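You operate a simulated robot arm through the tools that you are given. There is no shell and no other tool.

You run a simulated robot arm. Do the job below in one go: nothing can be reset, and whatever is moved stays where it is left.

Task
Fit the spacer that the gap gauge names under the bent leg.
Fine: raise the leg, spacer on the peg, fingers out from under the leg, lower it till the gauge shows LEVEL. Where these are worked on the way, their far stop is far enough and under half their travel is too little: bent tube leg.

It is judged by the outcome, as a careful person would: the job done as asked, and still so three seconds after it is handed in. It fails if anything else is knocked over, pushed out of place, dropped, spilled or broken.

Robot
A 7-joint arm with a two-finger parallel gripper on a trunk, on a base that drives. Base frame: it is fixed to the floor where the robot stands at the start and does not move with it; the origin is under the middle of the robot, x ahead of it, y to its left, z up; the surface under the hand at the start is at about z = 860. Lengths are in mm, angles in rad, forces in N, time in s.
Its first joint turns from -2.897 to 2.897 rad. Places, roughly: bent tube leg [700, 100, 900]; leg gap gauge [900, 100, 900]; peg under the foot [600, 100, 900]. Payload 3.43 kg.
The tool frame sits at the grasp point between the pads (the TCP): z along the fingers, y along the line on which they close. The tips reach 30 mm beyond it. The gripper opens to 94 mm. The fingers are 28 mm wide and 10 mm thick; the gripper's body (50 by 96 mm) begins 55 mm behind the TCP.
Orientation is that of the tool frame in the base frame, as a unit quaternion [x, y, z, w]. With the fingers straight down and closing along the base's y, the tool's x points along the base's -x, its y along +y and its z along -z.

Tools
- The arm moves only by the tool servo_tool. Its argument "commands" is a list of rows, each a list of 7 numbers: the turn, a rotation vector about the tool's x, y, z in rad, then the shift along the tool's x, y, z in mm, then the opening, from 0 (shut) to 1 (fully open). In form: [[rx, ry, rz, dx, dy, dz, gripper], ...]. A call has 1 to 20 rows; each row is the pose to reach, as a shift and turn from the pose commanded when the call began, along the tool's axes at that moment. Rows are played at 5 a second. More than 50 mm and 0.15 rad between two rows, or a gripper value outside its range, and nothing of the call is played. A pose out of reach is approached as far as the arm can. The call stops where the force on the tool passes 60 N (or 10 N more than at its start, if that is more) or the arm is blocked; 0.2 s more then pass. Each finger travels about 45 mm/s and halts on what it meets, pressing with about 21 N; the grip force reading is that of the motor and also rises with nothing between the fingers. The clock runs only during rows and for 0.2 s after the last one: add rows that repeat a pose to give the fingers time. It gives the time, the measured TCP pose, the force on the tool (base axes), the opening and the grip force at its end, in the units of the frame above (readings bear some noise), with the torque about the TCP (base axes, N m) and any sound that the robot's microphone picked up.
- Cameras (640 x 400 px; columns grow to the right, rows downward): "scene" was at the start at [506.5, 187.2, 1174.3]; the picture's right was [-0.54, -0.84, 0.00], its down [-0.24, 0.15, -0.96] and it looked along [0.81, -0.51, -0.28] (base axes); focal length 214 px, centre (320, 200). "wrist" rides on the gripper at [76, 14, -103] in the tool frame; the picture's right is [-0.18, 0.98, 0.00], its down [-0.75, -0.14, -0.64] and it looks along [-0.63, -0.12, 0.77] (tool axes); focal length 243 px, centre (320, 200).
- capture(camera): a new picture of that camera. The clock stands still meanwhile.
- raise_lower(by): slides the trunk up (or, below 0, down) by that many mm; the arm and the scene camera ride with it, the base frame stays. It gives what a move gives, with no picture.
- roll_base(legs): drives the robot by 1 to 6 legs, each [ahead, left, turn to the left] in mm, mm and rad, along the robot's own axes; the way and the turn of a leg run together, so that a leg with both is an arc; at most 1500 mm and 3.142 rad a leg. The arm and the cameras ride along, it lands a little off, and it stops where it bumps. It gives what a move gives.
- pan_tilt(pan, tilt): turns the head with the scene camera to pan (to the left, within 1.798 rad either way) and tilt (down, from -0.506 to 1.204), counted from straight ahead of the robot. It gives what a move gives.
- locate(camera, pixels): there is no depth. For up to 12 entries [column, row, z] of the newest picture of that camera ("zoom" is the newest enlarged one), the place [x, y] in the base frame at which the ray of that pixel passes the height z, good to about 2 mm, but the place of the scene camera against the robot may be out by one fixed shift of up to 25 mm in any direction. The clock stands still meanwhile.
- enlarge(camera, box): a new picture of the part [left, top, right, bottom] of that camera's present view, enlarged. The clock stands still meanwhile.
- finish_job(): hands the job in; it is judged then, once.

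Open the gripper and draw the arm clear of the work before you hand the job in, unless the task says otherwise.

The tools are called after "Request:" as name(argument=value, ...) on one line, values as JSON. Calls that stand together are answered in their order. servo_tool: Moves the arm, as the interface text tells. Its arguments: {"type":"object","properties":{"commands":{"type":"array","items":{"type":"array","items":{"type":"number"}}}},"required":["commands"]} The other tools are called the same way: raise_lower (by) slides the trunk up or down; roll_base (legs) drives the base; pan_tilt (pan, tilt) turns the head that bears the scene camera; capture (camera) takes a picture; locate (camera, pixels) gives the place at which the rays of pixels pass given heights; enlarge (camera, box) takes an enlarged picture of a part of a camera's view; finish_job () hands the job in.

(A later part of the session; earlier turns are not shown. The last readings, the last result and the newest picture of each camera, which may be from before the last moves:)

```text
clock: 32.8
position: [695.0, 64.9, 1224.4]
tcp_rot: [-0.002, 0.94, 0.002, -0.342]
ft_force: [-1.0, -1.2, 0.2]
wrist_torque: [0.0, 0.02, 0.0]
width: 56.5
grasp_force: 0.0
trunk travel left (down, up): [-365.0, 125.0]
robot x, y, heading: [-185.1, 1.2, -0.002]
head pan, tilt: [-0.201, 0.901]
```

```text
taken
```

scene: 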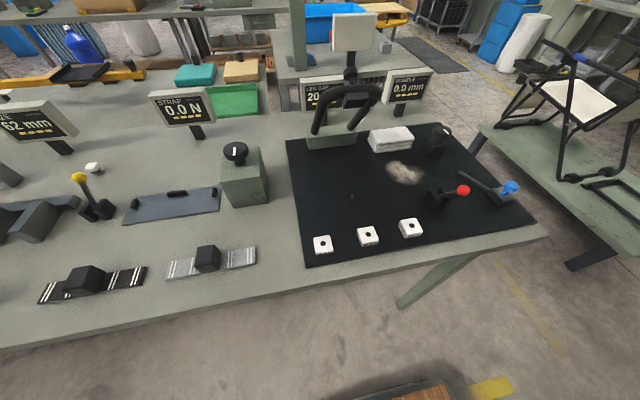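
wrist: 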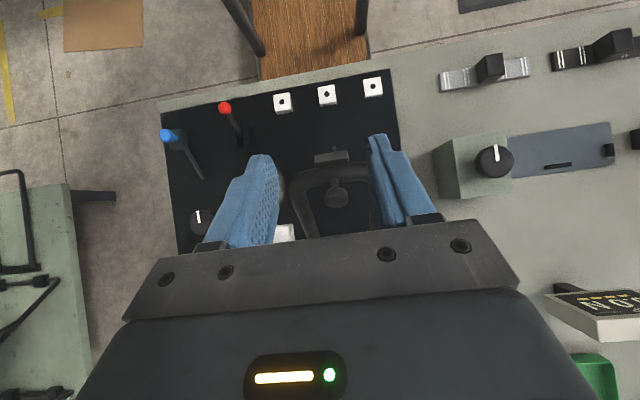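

Clear of the leg. I draw back and level the tool, to (480,40,1100), to view peg and spacers with the wrist camera.

Request:
servo_tool(commands=[[0, -0.116, 0, 14, -4, 39, 0.8], [0, -0.233, 0, 28, -8, 78, 0.8], [0, -0.349, 0, 42, -12, 117, 0.8], [0, -0.465, 0, 57, -16, 155, 0.8], [0, -0.582, 0, 71, -20, 194, 0.8], [0, -0.698, 0, 85, -25, 233, 0.8], [0, -0.698, 0, 85, -25, 233, 0.8]])

Request:
capture(camera="wrist")

```text
clock: 34.4
position: [480.8, 38.9, 1102.2]
tcp_rot: [0.001, 1.0, 0.003, 0.005]
ft_force: [-0.7, -0.1, -0.8]
wrist_torque: [0.02, 0.02, -0.02]
width: 75.4
grasp_force: 0.1
trunk travel left (down, up): [-365.0, 125.0]
robot x, y, heading: [-187.0, -0.6, 0.002]
head pan, tilt: [-0.201, 0.901]
```

```text
taken
```

wrist: 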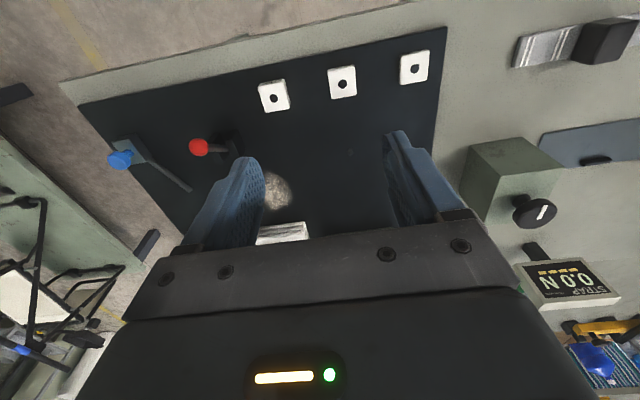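

The leg is out of view; the peg should be near (350,165). I enlarge that area.

Request:
enlarge(camera="wrist", box=[240, 40, 440, 220])

Request:
enlarge(camera="scene", box=[280, 100, 440, 260])

Request:
locate(camera="wrist", pixels=[[274, 98, 882], [341, 84, 878], [415, 69, 874]])

```text
2.22 times, centred on (340, 130) of wrist
```

zoom: 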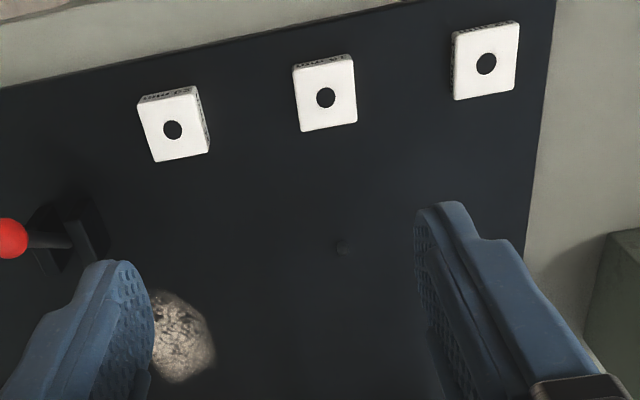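

```text
2.50 times, centred on (360, 180) of scene
```

zoom: 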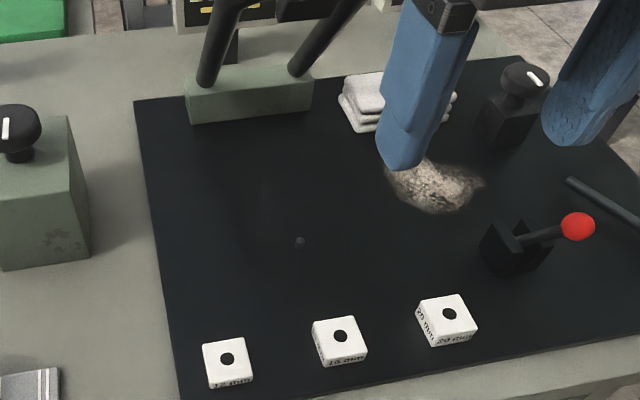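

```text
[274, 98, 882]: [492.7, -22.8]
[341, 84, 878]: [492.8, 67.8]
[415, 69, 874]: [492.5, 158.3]
```

I locate the peg tip and the corners of the 20 mm spacer's top face in the zoomed wrist view for its yaw.

Request:
enlarge(camera="wrist", box=[240, 70, 310, 120])

Request:
locate(camera="wrist", pixels=[[350, 151, 875], [350, 151, 868]])

```text
8.00 times, centred on (275, 95) of wrist
```

zoom: 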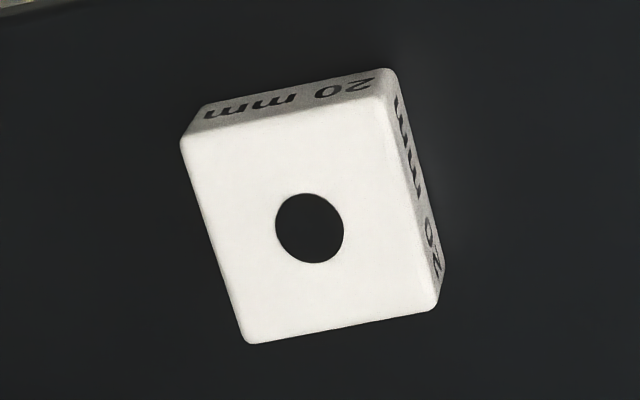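

```text
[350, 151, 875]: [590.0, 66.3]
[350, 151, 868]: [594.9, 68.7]
```

Request:
locate(camera="zoom", pixels=[[184, 138, 882], [385, 90, 882], [435, 308, 882], [248, 343, 882], [310, 228, 882], [275, 228, 882], [344, 228, 882]])

```text
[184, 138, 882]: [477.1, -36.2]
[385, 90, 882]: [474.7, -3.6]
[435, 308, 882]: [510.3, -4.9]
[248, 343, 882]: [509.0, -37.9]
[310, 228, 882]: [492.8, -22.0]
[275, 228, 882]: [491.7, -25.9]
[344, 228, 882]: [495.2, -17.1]
```

Spacer centre (492.8,−20.7), about 34 mm square, nearly unrotated. I check the red lever's position for clearance.

Request:
locate(camera="wrist", pixels=[[198, 147, 930], [198, 147, 900], [225, 145, 880], [240, 135, 862]])

```text
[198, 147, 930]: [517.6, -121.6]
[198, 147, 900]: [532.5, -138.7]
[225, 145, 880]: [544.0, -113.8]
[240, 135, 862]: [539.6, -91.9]
```

Clear by over 20 mm. I move above the 20 mm spacer at z≈950 and look.

Request:
servo_tool(commands=[[0.006, 0.01, -0.002, -4, -20, 35, 0.8], [0.006, 0.01, -0.002, -8, -40, 75, 0.8], [0.006, 0.01, -0.002, -12, -59.6, 115, 0.8], [0.006, 0.01, -0.002, -12, -59.6, 150, 0.8], [0.006, 0.01, -0.002, -12, -59.6, 150, 0.8]])

Request:
capture(camera="wrist")

```text
clock: 35.6
position: [490.3, -18.2, 953.1]
tcp_rot: [-0.001, 1.0, -0.001, -0.002]
ft_force: [-0.4, 0.4, 1.1]
wrist_torque: [-0.01, 0.01, 0.01]
width: 75.2
grasp_force: 0.0
trunk travel left (down, up): [-365.0, 125.0]
robot x, y, heading: [-185.0, 2.5, 0.005]
head pan, tilt: [-0.201, 0.901]
```

```text
taken
```

wrist: 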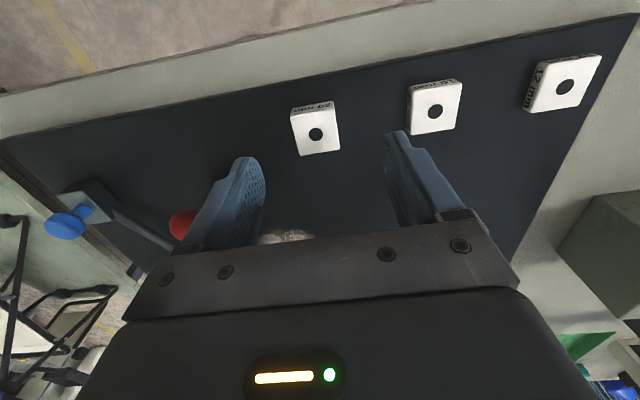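

The 20 mm spacer hole is at (316,134). I locate it and its corners at this closer range.

Request:
enlarge(camera="wrist", box=[270, 80, 370, 170])

Request:
locate(camera="wrist", pixels=[[316, 134, 882], [435, 111, 878], [565, 86, 874]])

```text
4.44 times, centred on (320, 125) of wrist
```

zoom: 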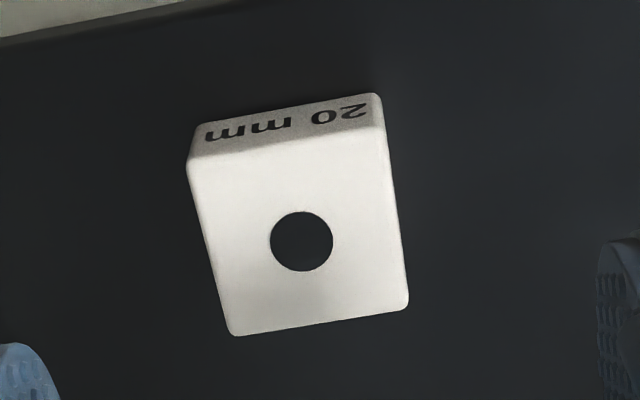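

```text
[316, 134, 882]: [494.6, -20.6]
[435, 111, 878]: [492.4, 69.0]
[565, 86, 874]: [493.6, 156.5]
```

I shift (+3,−3) mm and descend to TCP z≈896 (tips ≈4 mm off the mat), then close.

Request:
servo_tool(commands=[[0, 0, 0, -3, -3, 15, 0.8], [0, 0, 0, -3, -3, 30, 0.8], [0, 0, 0, -3, -3, 45, 0.8], [0, 0, 0, -3, -3, 55, 0.8], [0, 0, 0, -3, -3, 55, 0.8]])

Request:
capture(camera="wrist")

Request:
enlarge(camera="scene", box=[340, 150, 480, 260])

```text
clock: 36.8
position: [495.4, -22.6, 897.1]
tcp_rot: [-0.001, 1.0, -0.001, -0.001]
ft_force: [-1.0, 0.4, 0.2]
wrist_torque: [-0.04, 0.04, 0.0]
width: 75.0
grasp_force: 0.0
trunk travel left (down, up): [-365.0, 125.0]
robot x, y, heading: [-187.1, 3.2, -0.001]
head pan, tilt: [-0.201, 0.901]
```

```text
taken
```

wrist: 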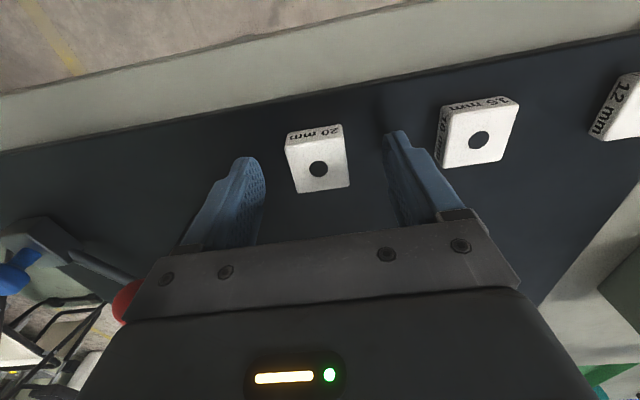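

```text
3.64 times, centred on (410, 205) of scene
```

zoom: 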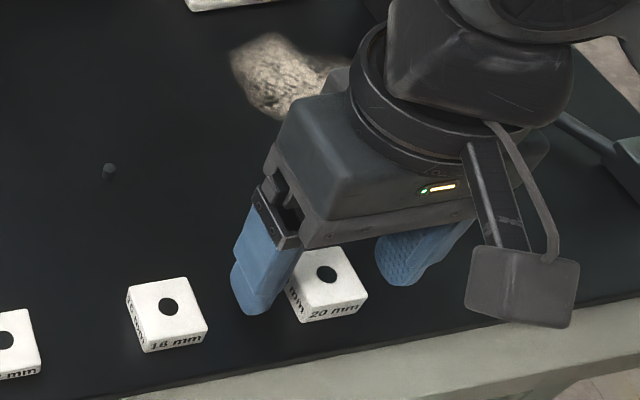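

Fingers straddle the spacer well; hole at (318,169). I close on it.

Request:
servo_tool(commands=[[0, 0, 0, 1, 0, 1, 0.6], [0, 0, 0, 1, 0, 1, 0.4], [0, 0, 0, 1, 0, 1, 0.25], [0, 0, 0, 1, 0, 1, 0.25], [0, 0, 0, 1, 0, 1, 0.25], [0, 0, 0, 1, 0, 1, 0.25]])

Request:
enlarge(camera="wrist", box=[220, 100, 420, 240])

```text
clock: 38.2
position: [493.1, -21.6, 895.6]
tcp_rot: [-0.001, 1.0, -0.001, -0.002]
ft_force: [0.8, 0.3, -0.3]
wrist_torque: [0.0, 0.0, 0.02]
width: 32.9
grasp_force: 20.6
trunk travel left (down, up): [-365.0, 125.0]
robot x, y, heading: [-188.0, -0.7, 0.0]
head pan, tilt: [-0.201, 0.901]
```

```text
2.86 times, centred on (320, 170) of wrist
```

zoom: 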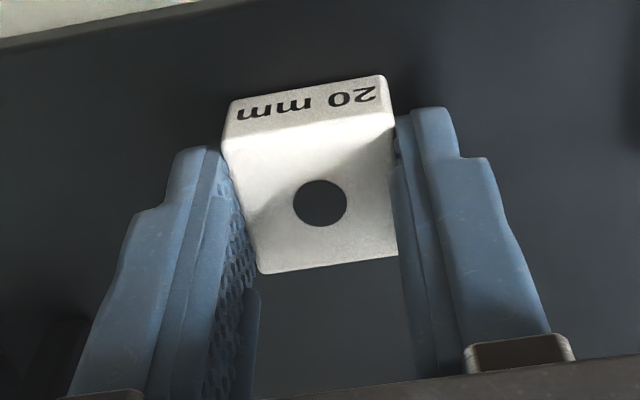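

Gripped (32.9 mm). I locate the hole in this view as reference before lifting.

Request:
locate(camera="zoom", pixels=[[320, 203, 882], [320, 203, 881], [293, 203, 882], [347, 203, 882]])

Request:
servo_tool(commands=[[0, 0, 0, 0, 0, -10, 0.25], [0, 0, 0, 0, 0, -30, 0.25], [0, 0, 0, 0, 0, -60, 0.25], [0, 0, 0, 0, 0, -80, 0.25], [0, 0, 0, 0, 0, -80, 0.25]])

Request:
enlarge(camera="wrist", box=[220, 100, 420, 240])

```text
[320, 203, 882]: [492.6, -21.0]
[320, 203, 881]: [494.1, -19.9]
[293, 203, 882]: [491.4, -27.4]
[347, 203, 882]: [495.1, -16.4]
```

```text
clock: 39.4
position: [495.3, -19.7, 977.1]
tcp_rot: [0.0, 1.0, -0.001, -0.002]
ft_force: [0.8, -0.2, -0.4]
wrist_torque: [-0.03, 0.02, 0.01]
width: 32.8
grasp_force: 21.1
trunk travel left (down, up): [-365.0, 125.0]
robot x, y, heading: [-188.1, -3.2, 0.001]
head pan, tilt: [-0.201, 0.901]
```

```text
2.86 times, centred on (320, 170) of wrist
```

zoom: 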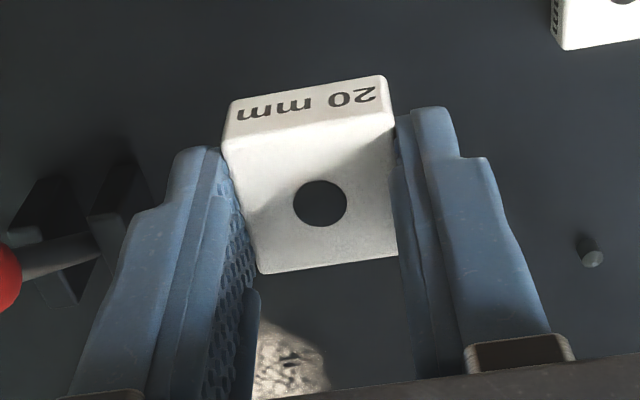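

Spacer is held firmly (same hole pixel); the peg shows at zoom (591,250). I move over the peg by (+97,+88) at this height.

Request:
servo_tool(commands=[[0, 0, 0, -20, 18, 0, 0.25], [0, 0, 0, -45, 41, 0, 0.25], [0, 0, 0, -70, 64, 0, 0.25], [0, 0, 0, -90, 82, 0, 0.25], [0, 0, 0, -97, 88, 0, 0.25], [0, 0, 0, -97, 88, 0, 0.25]])

Request:
capture(camera="wrist")

Request:
capture(camera="scene")

```text
clock: 40.8
position: [592.2, 67.6, 976.9]
tcp_rot: [-0.001, 1.0, 0.0, -0.001]
ft_force: [0.7, -0.5, -0.5]
wrist_torque: [0.0, 0.01, 0.0]
width: 32.8
grasp_force: 20.9
trunk travel left (down, up): [-365.0, 125.0]
robot x, y, heading: [-181.5, -2.0, -0.001]
head pan, tilt: [-0.201, 0.901]
```

```text
taken
```

wrist: 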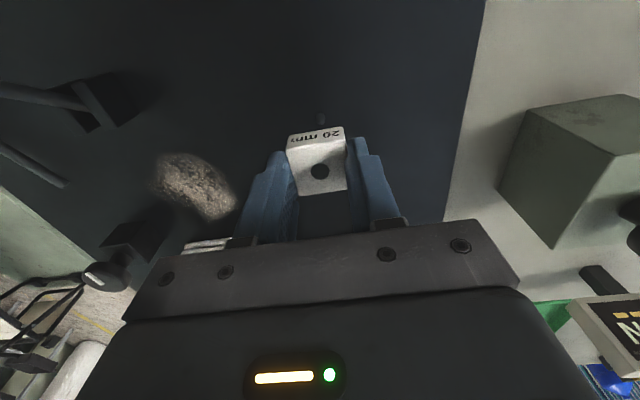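

```text
taken
```

scene: 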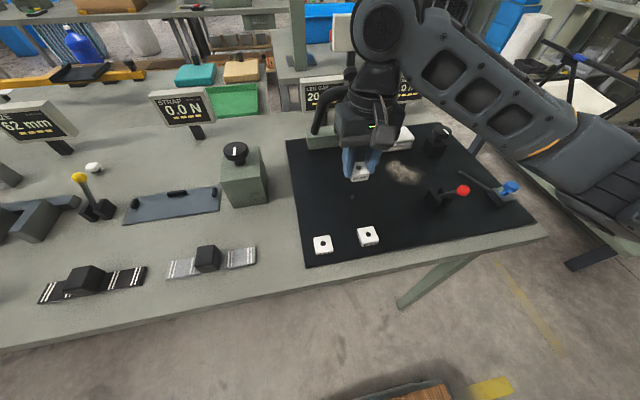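

The peg is visible at about (322,118) just above the spacer edge. I enlarge for precise alignment and check hand-to-leg clearance.

Request:
enlarge(camera="wrist", box=[270, 95, 370, 195])

Request:
enlarge(camera="scene", box=[290, 60, 430, 220])

```text
4.00 times, centred on (320, 145) of wrist
```

zoom: 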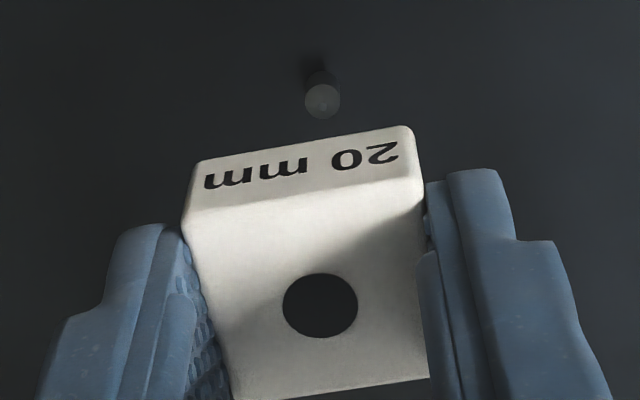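

```text
2.50 times, centred on (360, 140) of scene
```

zoom: 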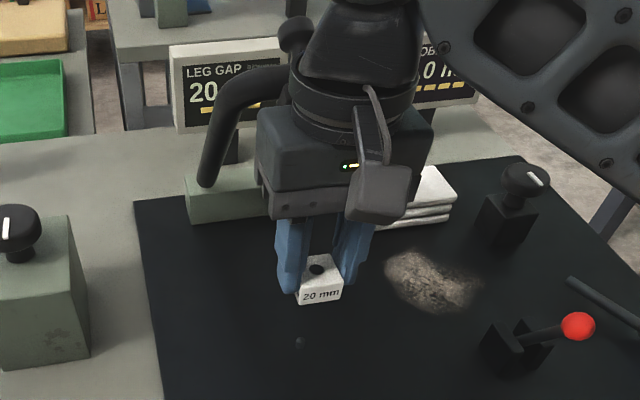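

By my projection the peg axis is ≈4.7 mm further ahead than the hole (peg top px (320.8,119.5), hole (320,171.3)). I shift +4.7 in x and lower until the spacer is a few mm above the peg.

Request:
servo_tool(commands=[[0, 0, 0, -4.7, -0.2, 0, 0.25], [0, 0, 0, -4.7, -0.2, 20, 0.25], [0, 0, 0, -4.7, -0.2, 35, 0.25], [0, 0, 0, -4.7, -0.2, 35, 0.25]])

Request:
enlarge(camera="wrist", box=[270, 95, 370, 195])

Request:
enlarge(camera="scene", box=[320, 140, 400, 210])

```text
clock: 41.8
position: [595.1, 66.5, 940.7]
tcp_rot: [-0.001, 1.0, -0.001, -0.002]
ft_force: [-0.1, 0.6, 0.6]
wrist_torque: [-0.01, 0.01, 0.0]
width: 32.9
grasp_force: 21.2
trunk travel left (down, up): [-365.0, 125.0]
robot x, y, heading: [-186.7, 3.0, 0.001]
head pan, tilt: [-0.201, 0.901]
```

```text
4.00 times, centred on (320, 145) of wrist
```

zoom: 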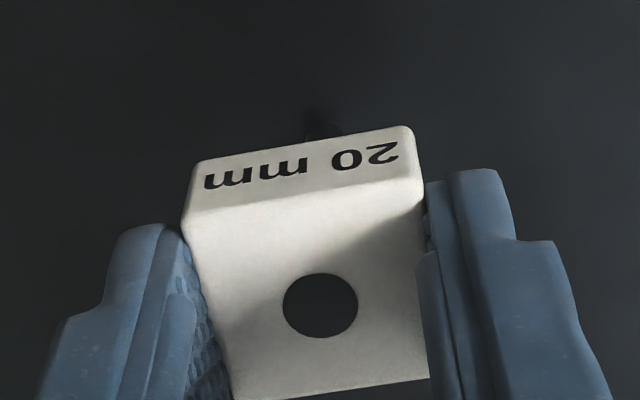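

```text
5.71 times, centred on (360, 175) of scene
```

zoom: 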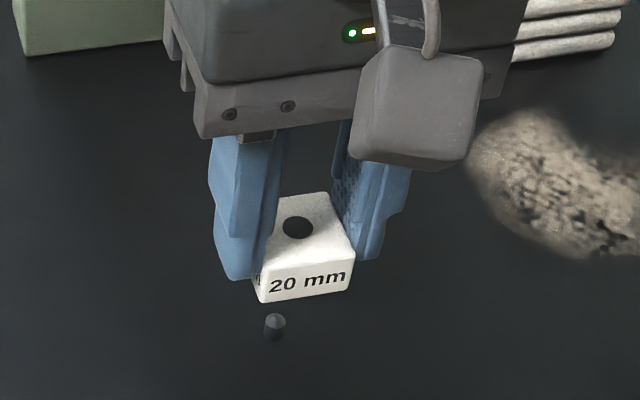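

The scene zoom shows hole (297,226) and peg top (275,318). I compare their ground positions through the same scene camera, where the fixed shift cancels.

Request:
locate(camera="zoom", pixels=[[297, 226, 927], [297, 226.5, 927], [296.5, 226, 927], [297.5, 226, 927], [297, 225.5, 927], [275, 318, 874], [275, 318.5, 874], [274.5, 318, 874], [275.5, 318, 874], [275, 317.5, 874], [274, 335, 862]])

```text
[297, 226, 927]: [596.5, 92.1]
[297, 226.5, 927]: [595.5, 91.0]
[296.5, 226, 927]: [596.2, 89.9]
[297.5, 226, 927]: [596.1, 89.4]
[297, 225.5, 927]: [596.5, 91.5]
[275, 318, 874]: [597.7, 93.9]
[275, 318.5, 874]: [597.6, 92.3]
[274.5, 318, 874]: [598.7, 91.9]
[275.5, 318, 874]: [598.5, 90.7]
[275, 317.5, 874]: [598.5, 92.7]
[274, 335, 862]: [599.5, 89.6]
```

Hole and peg agree within about 1–2 mm. I enlarge the wrist view more to see the peg's rim behind the spacer edge.

Request:
enlarge(camera="wrist", box=[300, 110, 340, 138])

Request:
enlarge(camera="scene", box=[340, 170, 375, 202])

```text
14.29 times, centred on (320, 124) of wrist
```

zoom: 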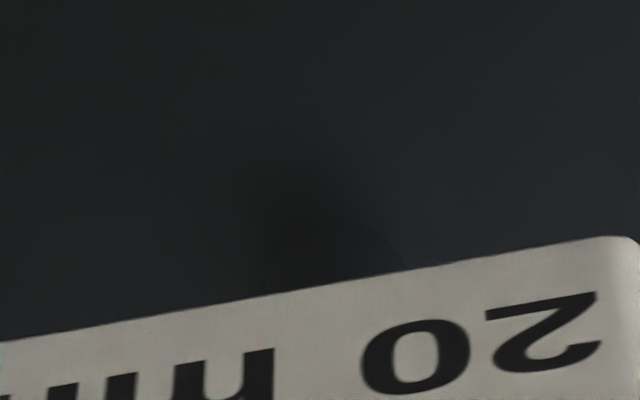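

```text
12.50 times, centred on (358, 186) of scene
```

zoom: 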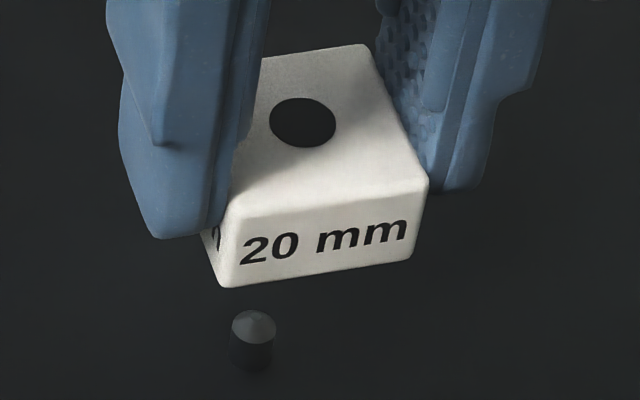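

The peg has a conical tip, giving lead-in. Combining both cameras I nudge +0.7 x, +0.4 y and lower 28 mm to just above the tip.

Request:
servo_tool(commands=[[0, 0, 0, -0.7, 0.4, 10, 0.25], [0, 0, 0, -0.7, 0.4, 20, 0.25], [0, 0, 0, -0.7, 0.4, 28, 0.25], [0, 0, 0, -0.7, 0.4, 28, 0.25]])

Request:
enlarge(camera="scene", box=[340, 170, 375, 202])

```text
clock: 42.8
position: [595.7, 65.4, 912.8]
tcp_rot: [-0.001, 1.0, 0.0, -0.002]
ft_force: [-0.2, 0.2, -0.1]
wrist_torque: [-0.01, 0.01, -0.03]
width: 32.7
grasp_force: 21.1
trunk travel left (down, up): [-365.0, 125.0]
robot x, y, heading: [-183.1, 0.4, 0.001]
head pan, tilt: [-0.201, 0.901]
```

```text
12.50 times, centred on (358, 186) of scene
```

zoom: 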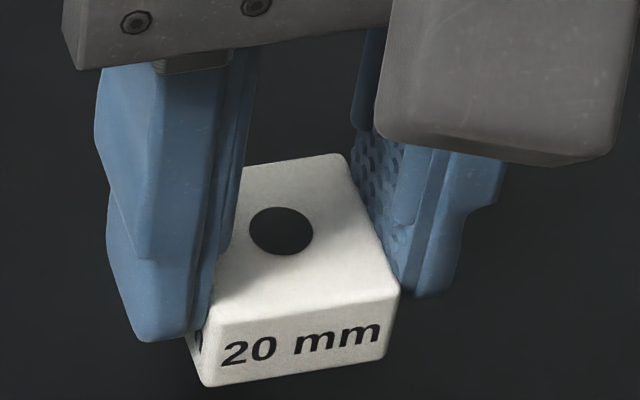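

Scene suggests ≈+1–2 mm more in x and ≈+1 in y; wrist said aligned. I go back up 60 mm to re-measure the peg with higher wrist zoom.

Request:
servo_tool(commands=[[0, 0, 0, 0, 0, -20, 0.25], [0, 0, 0, 0, 0, -45, 0.25], [0, 0, 0, 0, 0, -70, 0.25], [0, 0, 0, 0, 0, -85, 0.25], [0, 0, 0, 0, 0, -85, 0.25]])

Request:
enlarge(camera="wrist", box=[300, 100, 340, 130])

Request:
enlarge(camera="wrist", box=[290, 145, 350, 195])

```text
clock: 44.0
position: [597.7, 66.6, 998.6]
tcp_rot: [-0.002, 1.0, 0.0, -0.002]
ft_force: [-0.1, 0.6, -0.4]
wrist_torque: [0.02, 0.01, 0.01]
width: 32.6
grasp_force: 21.3
trunk travel left (down, up): [-365.0, 125.0]
robot x, y, heading: [-188.4, -1.0, 0.002]
head pan, tilt: [-0.201, 0.901]
```

```text
13.33 times, centred on (320, 115) of wrist
```

zoom: 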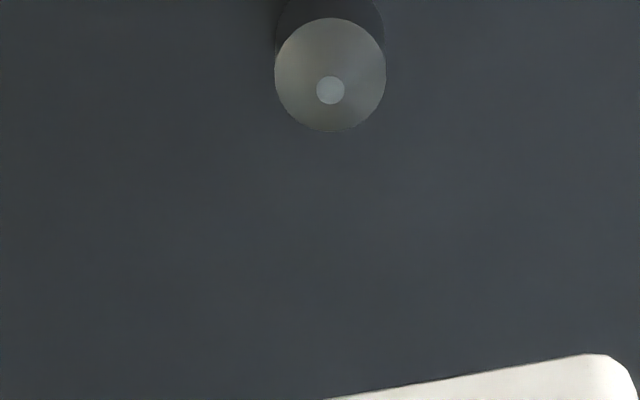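

```text
8.00 times, centred on (320, 170) of wrist
```

zoom: 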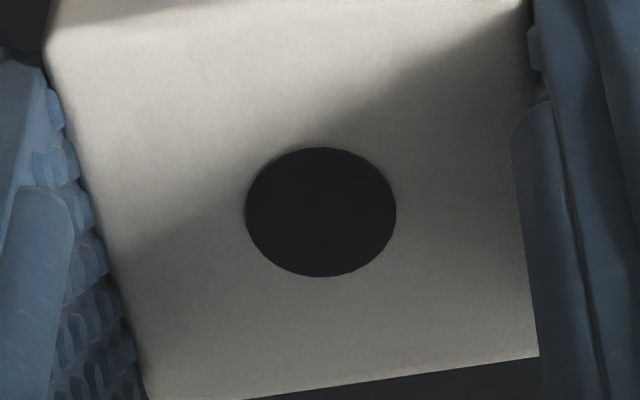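

Sharper measurement: peg apex is +1.3 mm x, +0.4 mm y from the hole, agreeing with the scene camera (+1.5,+1). I shift +1.5/+0.6 and lower until the hole should just pass the cone.

Request:
servo_tool(commands=[[0, 0, 0, -1.5, 0.6, 0, 0.25], [0, 0, 0, -1.5, 0.6, 30, 0.25], [0, 0, 0, -1.5, 0.6, 60, 0.25], [0, 0, 0, -1.5, 0.6, 82, 0.25], [0, 0, 0, -1.5, 0.6, 86, 0.25], [0, 0, 0, -1.5, 0.6, 90, 0.25], [0, 0, 0, -1.5, 0.6, 93, 0.25], [0, 0, 0, -1.5, 0.6, 93, 0.25]])

Request:
enlarge(camera="scene", box=[335, 165, 385, 210])

```text
clock: 45.8
position: [598.9, 66.4, 904.6]
tcp_rot: [0.0, 1.0, -0.001, -0.001]
ft_force: [-0.2, -0.5, 0.2]
wrist_torque: [0.0, 0.02, 0.01]
width: 32.6
grasp_force: 21.0
trunk travel left (down, up): [-365.0, 125.0]
robot x, y, heading: [-189.5, 1.4, 0.0]
head pan, tilt: [-0.201, 0.901]
```

```text
8.89 times, centred on (360, 188) of scene
```

zoom: 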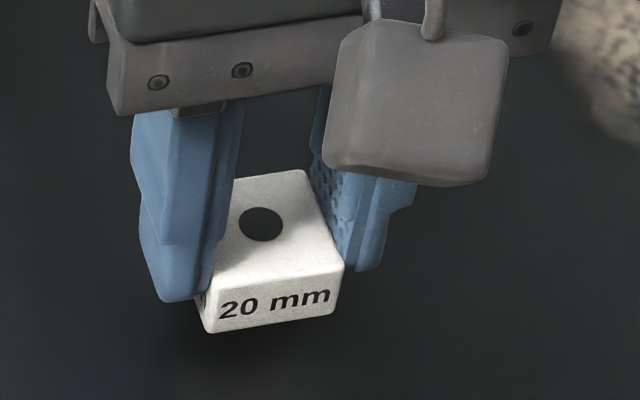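

No contact force at TCP 904.6. I lower 4 mm more and check again.

Request:
servo_tool(commands=[[0, 0, 0, 0, 0, 2, 0.25], [0, 0, 0, 0, 0, 4, 0.25], [0, 0, 0, 0, 0, 4, 0.25]])

Request:
enlarge(camera="wrist", box=[290, 145, 350, 195])

```text
clock: 46.6
position: [597.8, 67.1, 900.2]
tcp_rot: [0.0, 1.0, -0.001, -0.002]
ft_force: [0.3, 0.3, 0.0]
wrist_torque: [0.0, -0.03, -0.01]
width: 32.8
grasp_force: 21.5
trunk travel left (down, up): [-365.0, 125.0]
robot x, y, heading: [-186.3, -1.5, -0.002]
head pan, tilt: [-0.201, 0.901]
```

```text
8.00 times, centred on (320, 170) of wrist
```

zoom: 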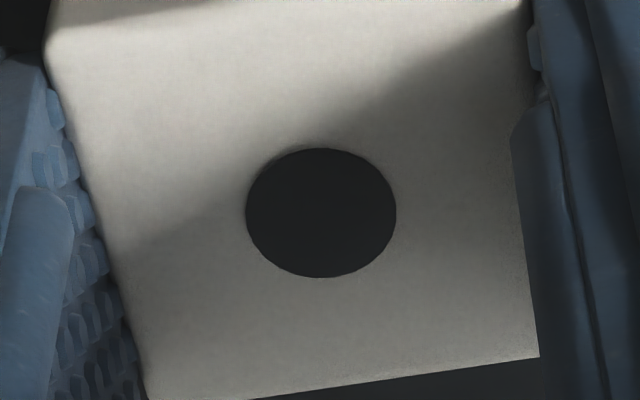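

Still no force and the spacer hasn't shifted, so the peg is inside the hole. I lower the last ~4.5 mm.

Request:
servo_tool(commands=[[0, 0, 0, 0, 0, 2, 0.25], [0, 0, 0, 0, 0, 4, 0.25], [0, 0, 0, 0, 0, 4.7, 0.25], [0, 0, 0, 0, 0, 4.7, 0.25]])

Request:
enlarge(camera="scene", box=[335, 165, 385, 210])

```text
clock: 47.6
position: [597.9, 65.6, 896.8]
tcp_rot: [-0.001, 1.0, -0.001, 0.0]
ft_force: [3.8, -6.4, 14.0]
wrist_torque: [-0.13, -0.05, -0.04]
width: 32.9
grasp_force: 20.8
trunk travel left (down, up): [-365.0, 125.0]
robot x, y, heading: [-186.7, 1.1, -0.003]
head pan, tilt: [-0.201, 0.901]
```

```text
8.89 times, centred on (360, 188) of scene
```

zoom: 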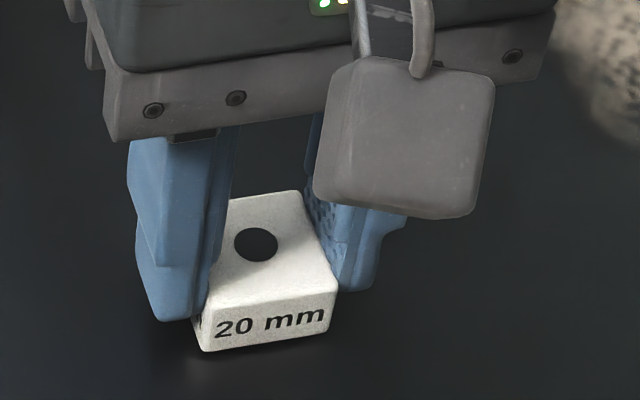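

14 N upward at the expected seated height: it rests on the mat around the peg. I open the fingers slowly, and look.

Request:
servo_tool(commands=[[0, 0, 0, 0, 0, -0.5, 0.42], [0, 0, 0, 0, 0, -0.5, 0.5], [0, 0, 0, 0, 0, -0.5, 0.6], [0, 0, 0, 0, 0, -0.5, 0.6]])

Request:
enlarge(camera="scene", box=[335, 165, 385, 210])

Request:
enlarge(camera="wrist", box=[270, 110, 370, 200])

```text
clock: 48.6
position: [597.5, 67.5, 898.3]
tcp_rot: [-0.001, 1.0, -0.001, -0.001]
ft_force: [0.6, -0.6, -0.2]
wrist_torque: [0.03, -0.02, 0.01]
width: 56.4
grasp_force: 0.0
trunk travel left (down, up): [-365.0, 125.0]
robot x, y, heading: [-185.1, 1.6, 0.002]
head pan, tilt: [-0.201, 0.901]
```

```text
8.89 times, centred on (360, 188) of scene
```

zoom: 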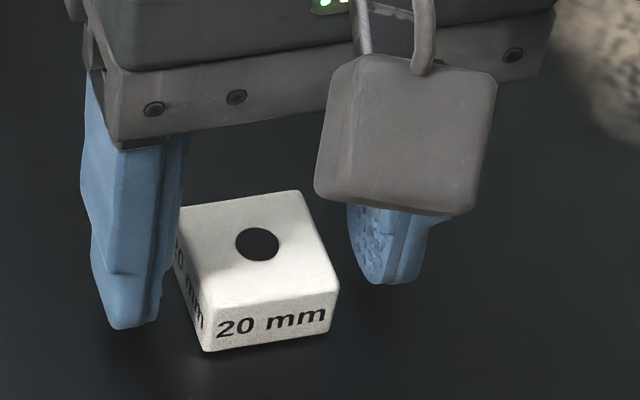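

```text
4.44 times, centred on (320, 155) of wrist
```

zoom: 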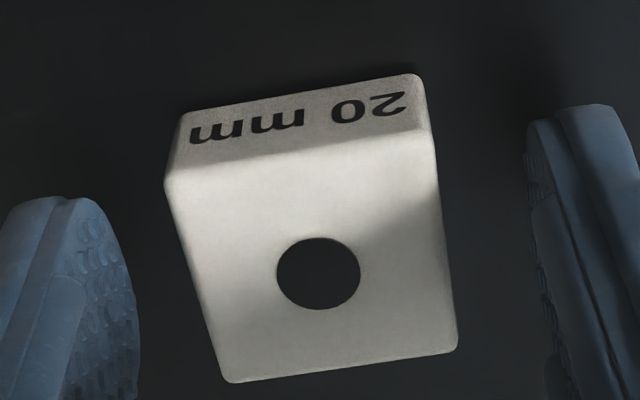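

Spacer sits flat. I raise the fingers straight up 75 mm, then back away, and inspect the hole for the peg.

Request:
servo_tool(commands=[[0, 0, 0, 0, 0, -15, 0.6], [0, 0, 0, 0, 0, -40, 0.6], [0, 0, 0, 0, 0, -75, 0.6], [0, 0, 0, 30, 0, -90, 0.6], [0, 0, 0, 70, 0, -110, 0.6], [0, 0, 0, 70, 0, -110, 0.6]])

Request:
enlarge(camera="wrist", box=[290, 120, 370, 180])

Request:
enlarge(camera="scene", box=[335, 165, 385, 210])

Request:
capture(camera="wrist")

```text
clock: 50.0
position: [528.3, 66.4, 1006.0]
tcp_rot: [0.0, 1.0, -0.001, -0.002]
ft_force: [0.2, 0.2, 0.7]
wrist_torque: [-0.03, -0.03, 0.0]
width: 56.4
grasp_force: 0.1
trunk travel left (down, up): [-365.0, 125.0]
robot x, y, heading: [-188.2, 0.4, 0.002]
head pan, tilt: [-0.201, 0.901]
```

```text
6.67 times, centred on (330, 150) of wrist
```

zoom: 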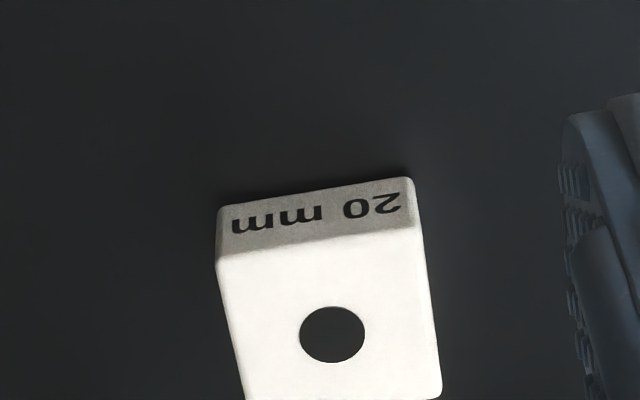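

```text
8.89 times, centred on (360, 188) of scene
```

zoom: 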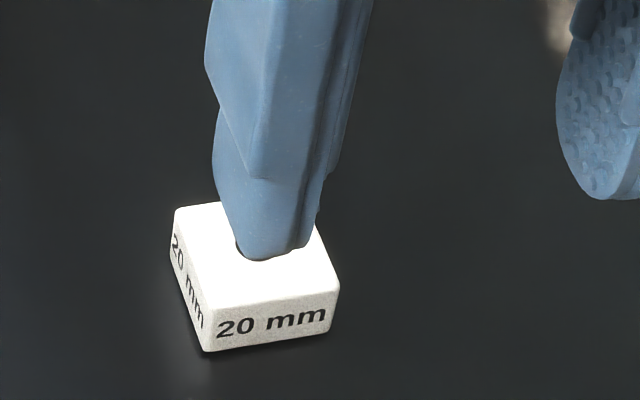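

```text
taken
```

wrist: 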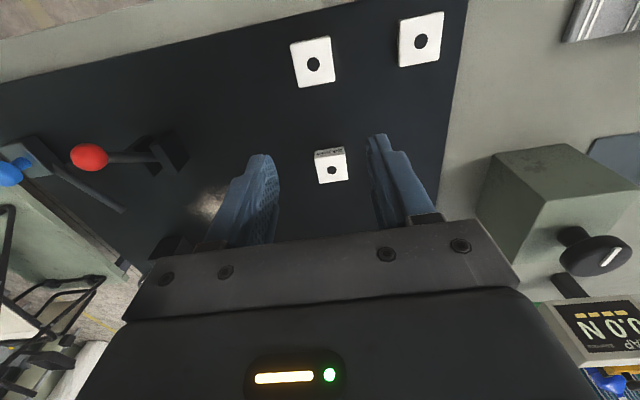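

The spacer sits flat at the peg's spot with the hole over it. I now go up and over to the raised knob (712,67,1200), tilting the tool to 0.645 as at release.

Request:
servo_tool(commands=[[0, 0, 0, 0, 0, -48, 0.6], [0, 0, 0, 0, 0, -96, 0.6], [0, 0, 0, 0, 0, -144, 0.6], [0, 0.1, 0, -35, 0, -175, 0.6], [0, 0.22, 0, -75, 0, -194, 0.6], [0, 0.34, 0, -115, 0, -194, 0.6], [0, 0.46, 0, -150, 0, -194, 0.6], [0, 0.58, 0, -182, 0, -194, 0.6], [0, 0.645, 0, -182, 0, -194, 0.6], [0, 0.645, 0, -182, 0, -194, 0.6]])

Request:
capture(camera="wrist")

Request:
capture(camera="scene")

```text
clock: 52.2
position: [712.7, 70.1, 1200.0]
tcp_rot: [-0.001, 0.948, 0.0, -0.318]
ft_force: [-0.6, 0.1, 0.0]
wrist_torque: [-0.01, -0.07, 0.0]
width: 56.5
grasp_force: 0.0
trunk travel left (down, up): [-365.0, 125.0]
robot x, y, heading: [-186.0, -1.4, 0.002]
head pan, tilt: [-0.201, 0.901]
```

```text
taken
```

wrist: 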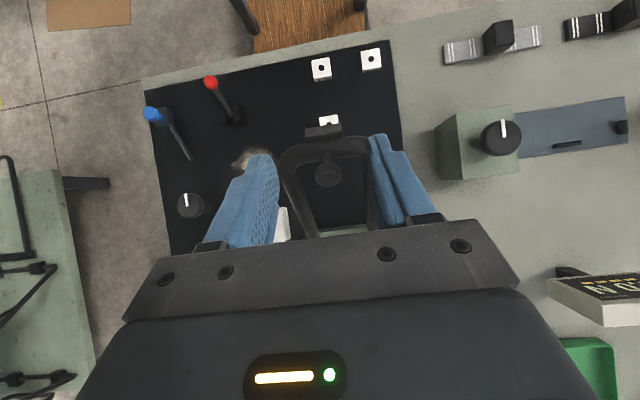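

```text
taken
```

scene: 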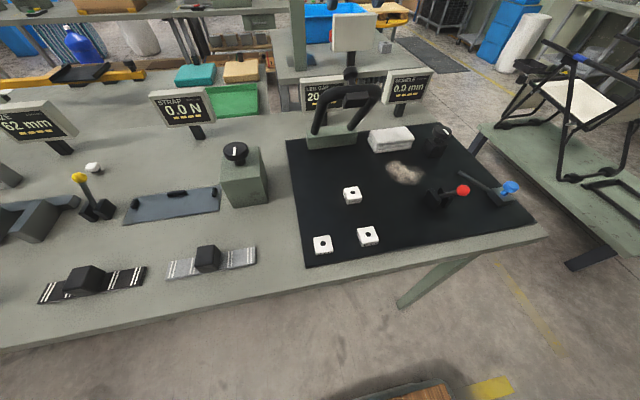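

The spacer stays at scene (352,195); the knob is at wrist (328,172). I descend 60 mm straight down toward it.

Request:
servo_tool(commands=[[0, 0, 0, -12, 0, 16, 0.6], [0, 0, 0, -24, 0, 32, 0.6], [0, 0, 0, -36, 0, 48, 0.6], [0, 0, 0, -36, 0, 48, 0.6]])

Request:
enlarge(camera="wrist", box=[220, 60, 440, 240])

Request:
enlarge(camera="scene", box=[335, 170, 375, 215])

```text
clock: 53.2
position: [712.8, 67.9, 1140.4]
tcp_rot: [-0.001, 0.948, -0.001, -0.319]
ft_force: [0.9, 0.6, -1.0]
wrist_torque: [0.01, 0.0, -0.02]
width: 56.5
grasp_force: 0.1
trunk travel left (down, up): [-365.0, 125.0]
robot x, y, heading: [-188.6, -0.3, -0.001]
head pan, tilt: [-0.201, 0.901]
```

```text
2.22 times, centred on (330, 150) of wrist
```

zoom: 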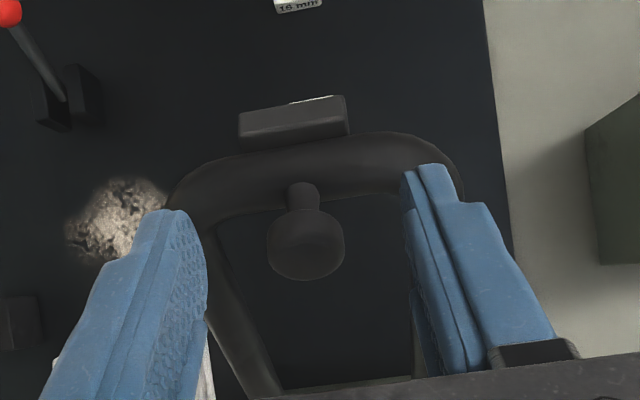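

```text
8.89 times, centred on (355, 192) of scene
```

zoom: 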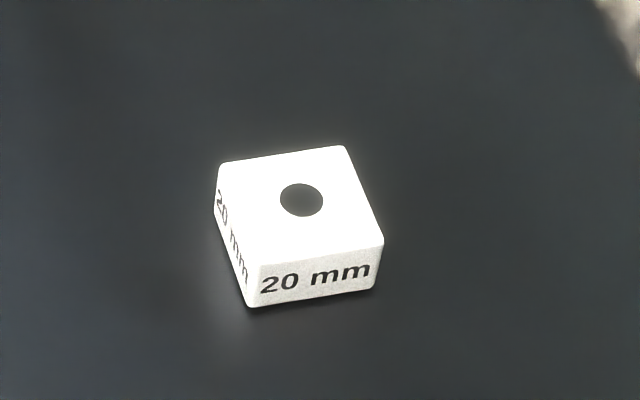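

Tracking well. I go down the remaining 41 mm to the pose where I let go.

Request:
servo_tool(commands=[[0, 0, 0, -8, 0, 11, 0.55], [0, 0, 0, -16, 0, 22, 0.5], [0, 0, 0, -24.9, -0.5, 33, 0.5], [0, 0, 0, -24.9, -0.5, 33, 0.5]])

Request:
enlarge(camera="wrist", box=[220, 60, 440, 240])

```text
clock: 54.2
position: [710.8, 67.0, 1098.0]
tcp_rot: [-0.001, 0.948, -0.002, -0.319]
ft_force: [-0.6, 0.8, -0.7]
wrist_torque: [0.0, 0.01, 0.03]
width: 47.0
grasp_force: 0.1
trunk travel left (down, up): [-365.0, 125.0]
robot x, y, heading: [-179.8, -1.5, -0.002]
head pan, tilt: [-0.201, 0.901]
```

```text
2.22 times, centred on (330, 150) of wrist
```

zoom: 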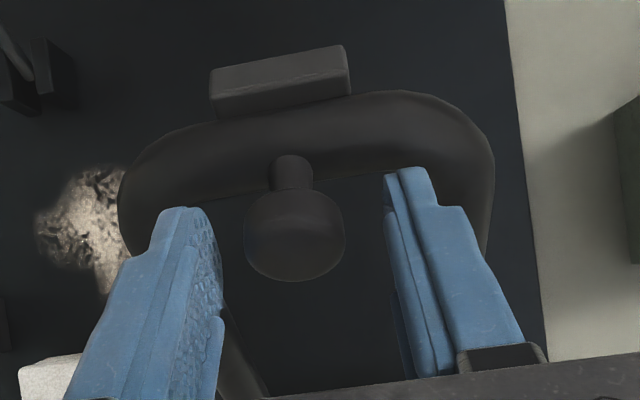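

Knob is between the pads as before (zoom (295,237)). I close on it.

Request:
servo_tool(commands=[[0, 0, 0, 0, -0.8, 1, 0.35], [0, 0, 0, 0, -0.8, 1, 0.2], [0, 0, 0, 0, -0.8, 1, 0.1], [0, 0, 0, 0, -0.8, 1, 0.1], [0, 0, 0, 0, -0.8, 1, 0.1]])

```text
clock: 55.4
position: [712.7, 67.0, 1097.7]
tcp_rot: [-0.001, 0.948, -0.001, -0.319]
ft_force: [-0.6, 7.0, -0.9]
wrist_torque: [0.11, -0.04, -0.09]
width: 24.9
grasp_force: 44.8
trunk travel left (down, up): [-365.0, 125.0]
robot x, y, heading: [-184.1, 2.2, 0.003]
head pan, tilt: [-0.201, 0.901]
```

Gripped. I lower along the hinge arc, rotating the tool rigidly with the leg, first 0.2 rad.

Request:
servo_tool(commands=[[0, -0.025, 0, 2.5, 0, 4.9, 0.1], [0, -0.05, 0, 4.9, 0, 9.8, 0.1], [0, -0.075, 0, 7.1, 0, 14.8, 0.1], [0, -0.1, 0, 9.2, 0, 19.8, 0.1], [0, -0.15, 0, 13.1, 0, 30.1, 0.1], [0, -0.2, 0, 16.3, 0, 40.5, 0.1], [0, -0.2, 0, 16.3, 0, 40.5, 0.1]])

Request:
enlarge(camera="scene", box=[270, 40, 450, 220])

```text
clock: 57.0
position: [674.2, 66.1, 1073.7]
tcp_rot: [-0.002, 0.975, -0.001, -0.223]
ft_force: [8.6, 4.7, -11.4]
wrist_torque: [0.06, -0.29, 0.01]
width: 24.8
grasp_force: 45.2
trunk travel left (down, up): [-365.0, 125.0]
robot x, y, heading: [-186.8, 0.1, 0.003]
head pan, tilt: [-0.201, 0.901]
```

```text
2.22 times, centred on (360, 130) of scene
```

zoom: 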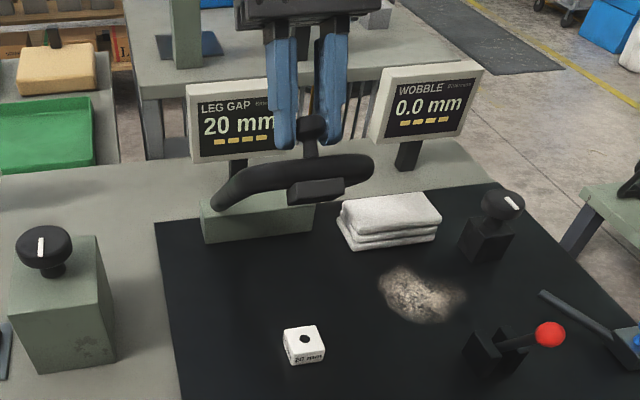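

The leg follows. A small inward radial correction, then another 0.3 rad down.

Request:
servo_tool(commands=[[0, -0.025, 0, 2, 0, 5.2, 0.1], [0, -0.05, 0, 3.9, 0, 10.3, 0.1], [0, -0.1, 0, 8.1, 0, 20.4, 0.1], [0, -0.15, 0, 11.9, 0, 30.6, 0.1], [0, -0.2, 0, 15.2, 0, 41.1, 0.1], [0, -0.25, 0, 17.9, 0, 51.7, 0.1], [0, -0.3, 0, 20, 0, 62.4, 0.1], [0, -0.3, 0, 20, 0, 62.4, 0.1]])

Request:
enlarge(camera="scene", box=[270, 40, 450, 220])

```text
clock: 58.8
position: [629.1, 66.7, 1026.5]
tcp_rot: [-0.001, 0.997, -0.001, -0.075]
ft_force: [31.8, 7.9, -15.5]
wrist_torque: [0.2, -1.21, -0.1]
width: 25.2
grasp_force: 44.7
trunk travel left (down, up): [-365.0, 125.0]
robot x, y, heading: [-186.7, 1.3, 0.001]
head pan, tilt: [-0.201, 0.901]
```

```text
2.22 times, centred on (360, 130) of scene
```

zoom: 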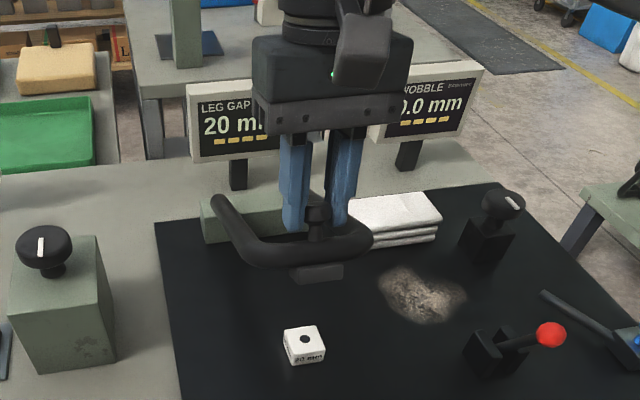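

Radial pull of about 35 N shows my pivot estimate is off; refit gives pivot ≈(801,910). I first relieve 3 mm inward, then lower 0.2 rad on the corrected arc.

Request:
servo_tool(commands=[[0, 0, 0, -2.8, 0, 1.1, 0.1], [0, -0.025, 0, -0.7, 0, 5.7, 0.1], [0, -0.05, 0, 1.4, 0, 10.5, 0.1], [0, -0.075, 0, 3.3, 0, 15.4, 0.1], [0, -0.1, 0, 5.2, 0, 20.3, 0.1], [0, -0.125, 0, 6.9, 0, 25.2, 0.1], [0, -0.15, 0, 8.5, 0, 30.1, 0.1], [0, -0.15, 0, 8.5, 0, 30.1, 0.1]])

Request:
enlarge(camera="scene", box=[270, 40, 450, 220])

```text
clock: 60.6
position: [614.1, 66.8, 1000.2]
tcp_rot: [-0.003, 1.0, -0.001, 0.001]
ft_force: [-37.4, -1.6, 12.7]
wrist_torque: [-0.01, 0.7, -0.02]
width: 25.2
grasp_force: 45.0
trunk travel left (down, up): [-365.0, 125.0]
robot x, y, heading: [-183.5, -1.5, 0.0]
head pan, tilt: [-0.201, 0.901]
```

```text
2.22 times, centred on (360, 130) of scene
```

zoom: 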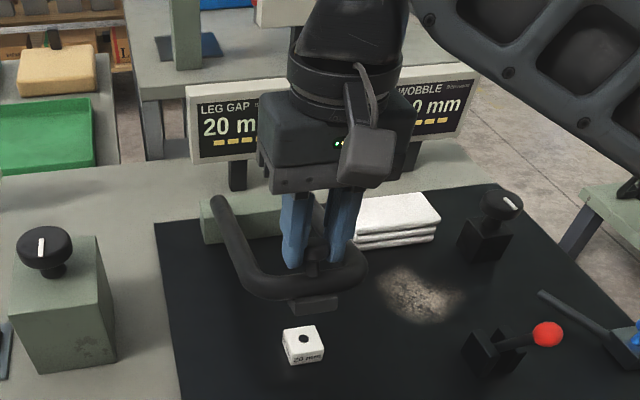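

Slightly over-corrected (≈39 N outward), so stiffness is about 25 N/mm. I back out 1.6 mm and continue 0.1 rad.

Request:
servo_tool(commands=[[0, 0, 0, 1.5, 0, -0.6, 0.1], [0, -0.025, 0, 3.8, 0, 4.1, 0.1], [0, -0.05, 0, 6.1, 0, 8.9, 0.1], [0, -0.075, 0, 8.2, 0, 13.7, 0.1], [0, -0.1, 0, 10.2, 0, 18.6, 0.1], [0, -0.1, 0, 10.2, 0, 18.6, 0.1]])

Request:
enlarge(camera="scene", box=[270, 80, 450, 220])

```text
clock: 62.0
position: [605.5, 66.9, 980.1]
tcp_rot: [-0.001, 0.999, 0.0, 0.052]
ft_force: [-16.8, 9.2, 8.4]
wrist_torque: [0.25, -0.53, 0.01]
width: 25.2
grasp_force: 45.1
trunk travel left (down, up): [-365.0, 125.0]
robot x, y, heading: [-183.1, 2.2, 0.003]
head pan, tilt: [-0.201, 0.901]
```

```text
2.86 times, centred on (360, 150) of scene
```

zoom: 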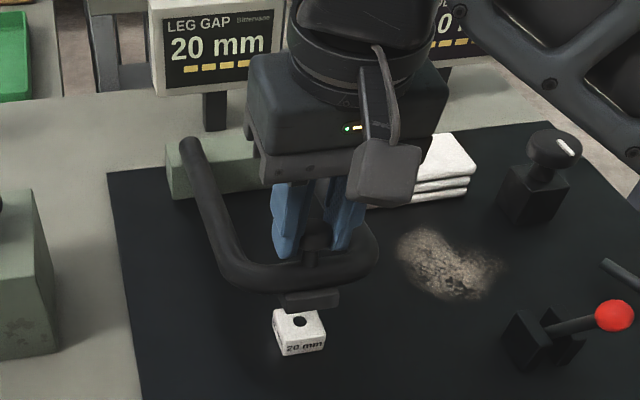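

The gauge is readable in view and the foot is heading to the spacer. I continue another 0.1 rad with a 0.7 mm outward trim.

Request:
servo_tool(commands=[[0, 0, 0, 0.6, 0, -0.3, 0.1], [0, -0.025, 0, 3, 0, 4.4, 0.1], [0, -0.05, 0, 5.2, 0, 9.1, 0.1], [0, -0.075, 0, 7.3, 0, 13.9, 0.1], [0, -0.1, 0, 9.2, 0, 18.7, 0.1], [0, -0.1, 0, 9.2, 0, 18.7, 0.1]])

Request:
enlarge(camera="scene", box=[290, 80, 430, 220])

```text
clock: 63.4
position: [600.7, 65.5, 961.4]
tcp_rot: [0.0, 0.995, -0.001, 0.101]
ft_force: [9.8, 1.2, -1.6]
wrist_torque: [0.05, -0.35, -0.11]
width: 24.7
grasp_force: 44.8
trunk travel left (down, up): [-365.0, 125.0]
robot x, y, heading: [-188.6, -3.1, -0.001]
head pan, tilt: [-0.201, 0.901]
```

```text
2.86 times, centred on (360, 150) of scene
```

zoom: 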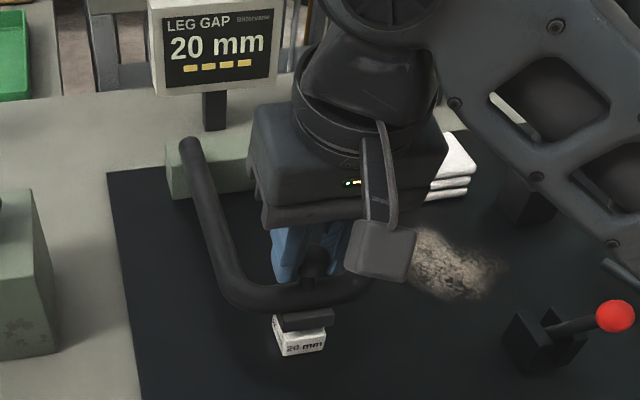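

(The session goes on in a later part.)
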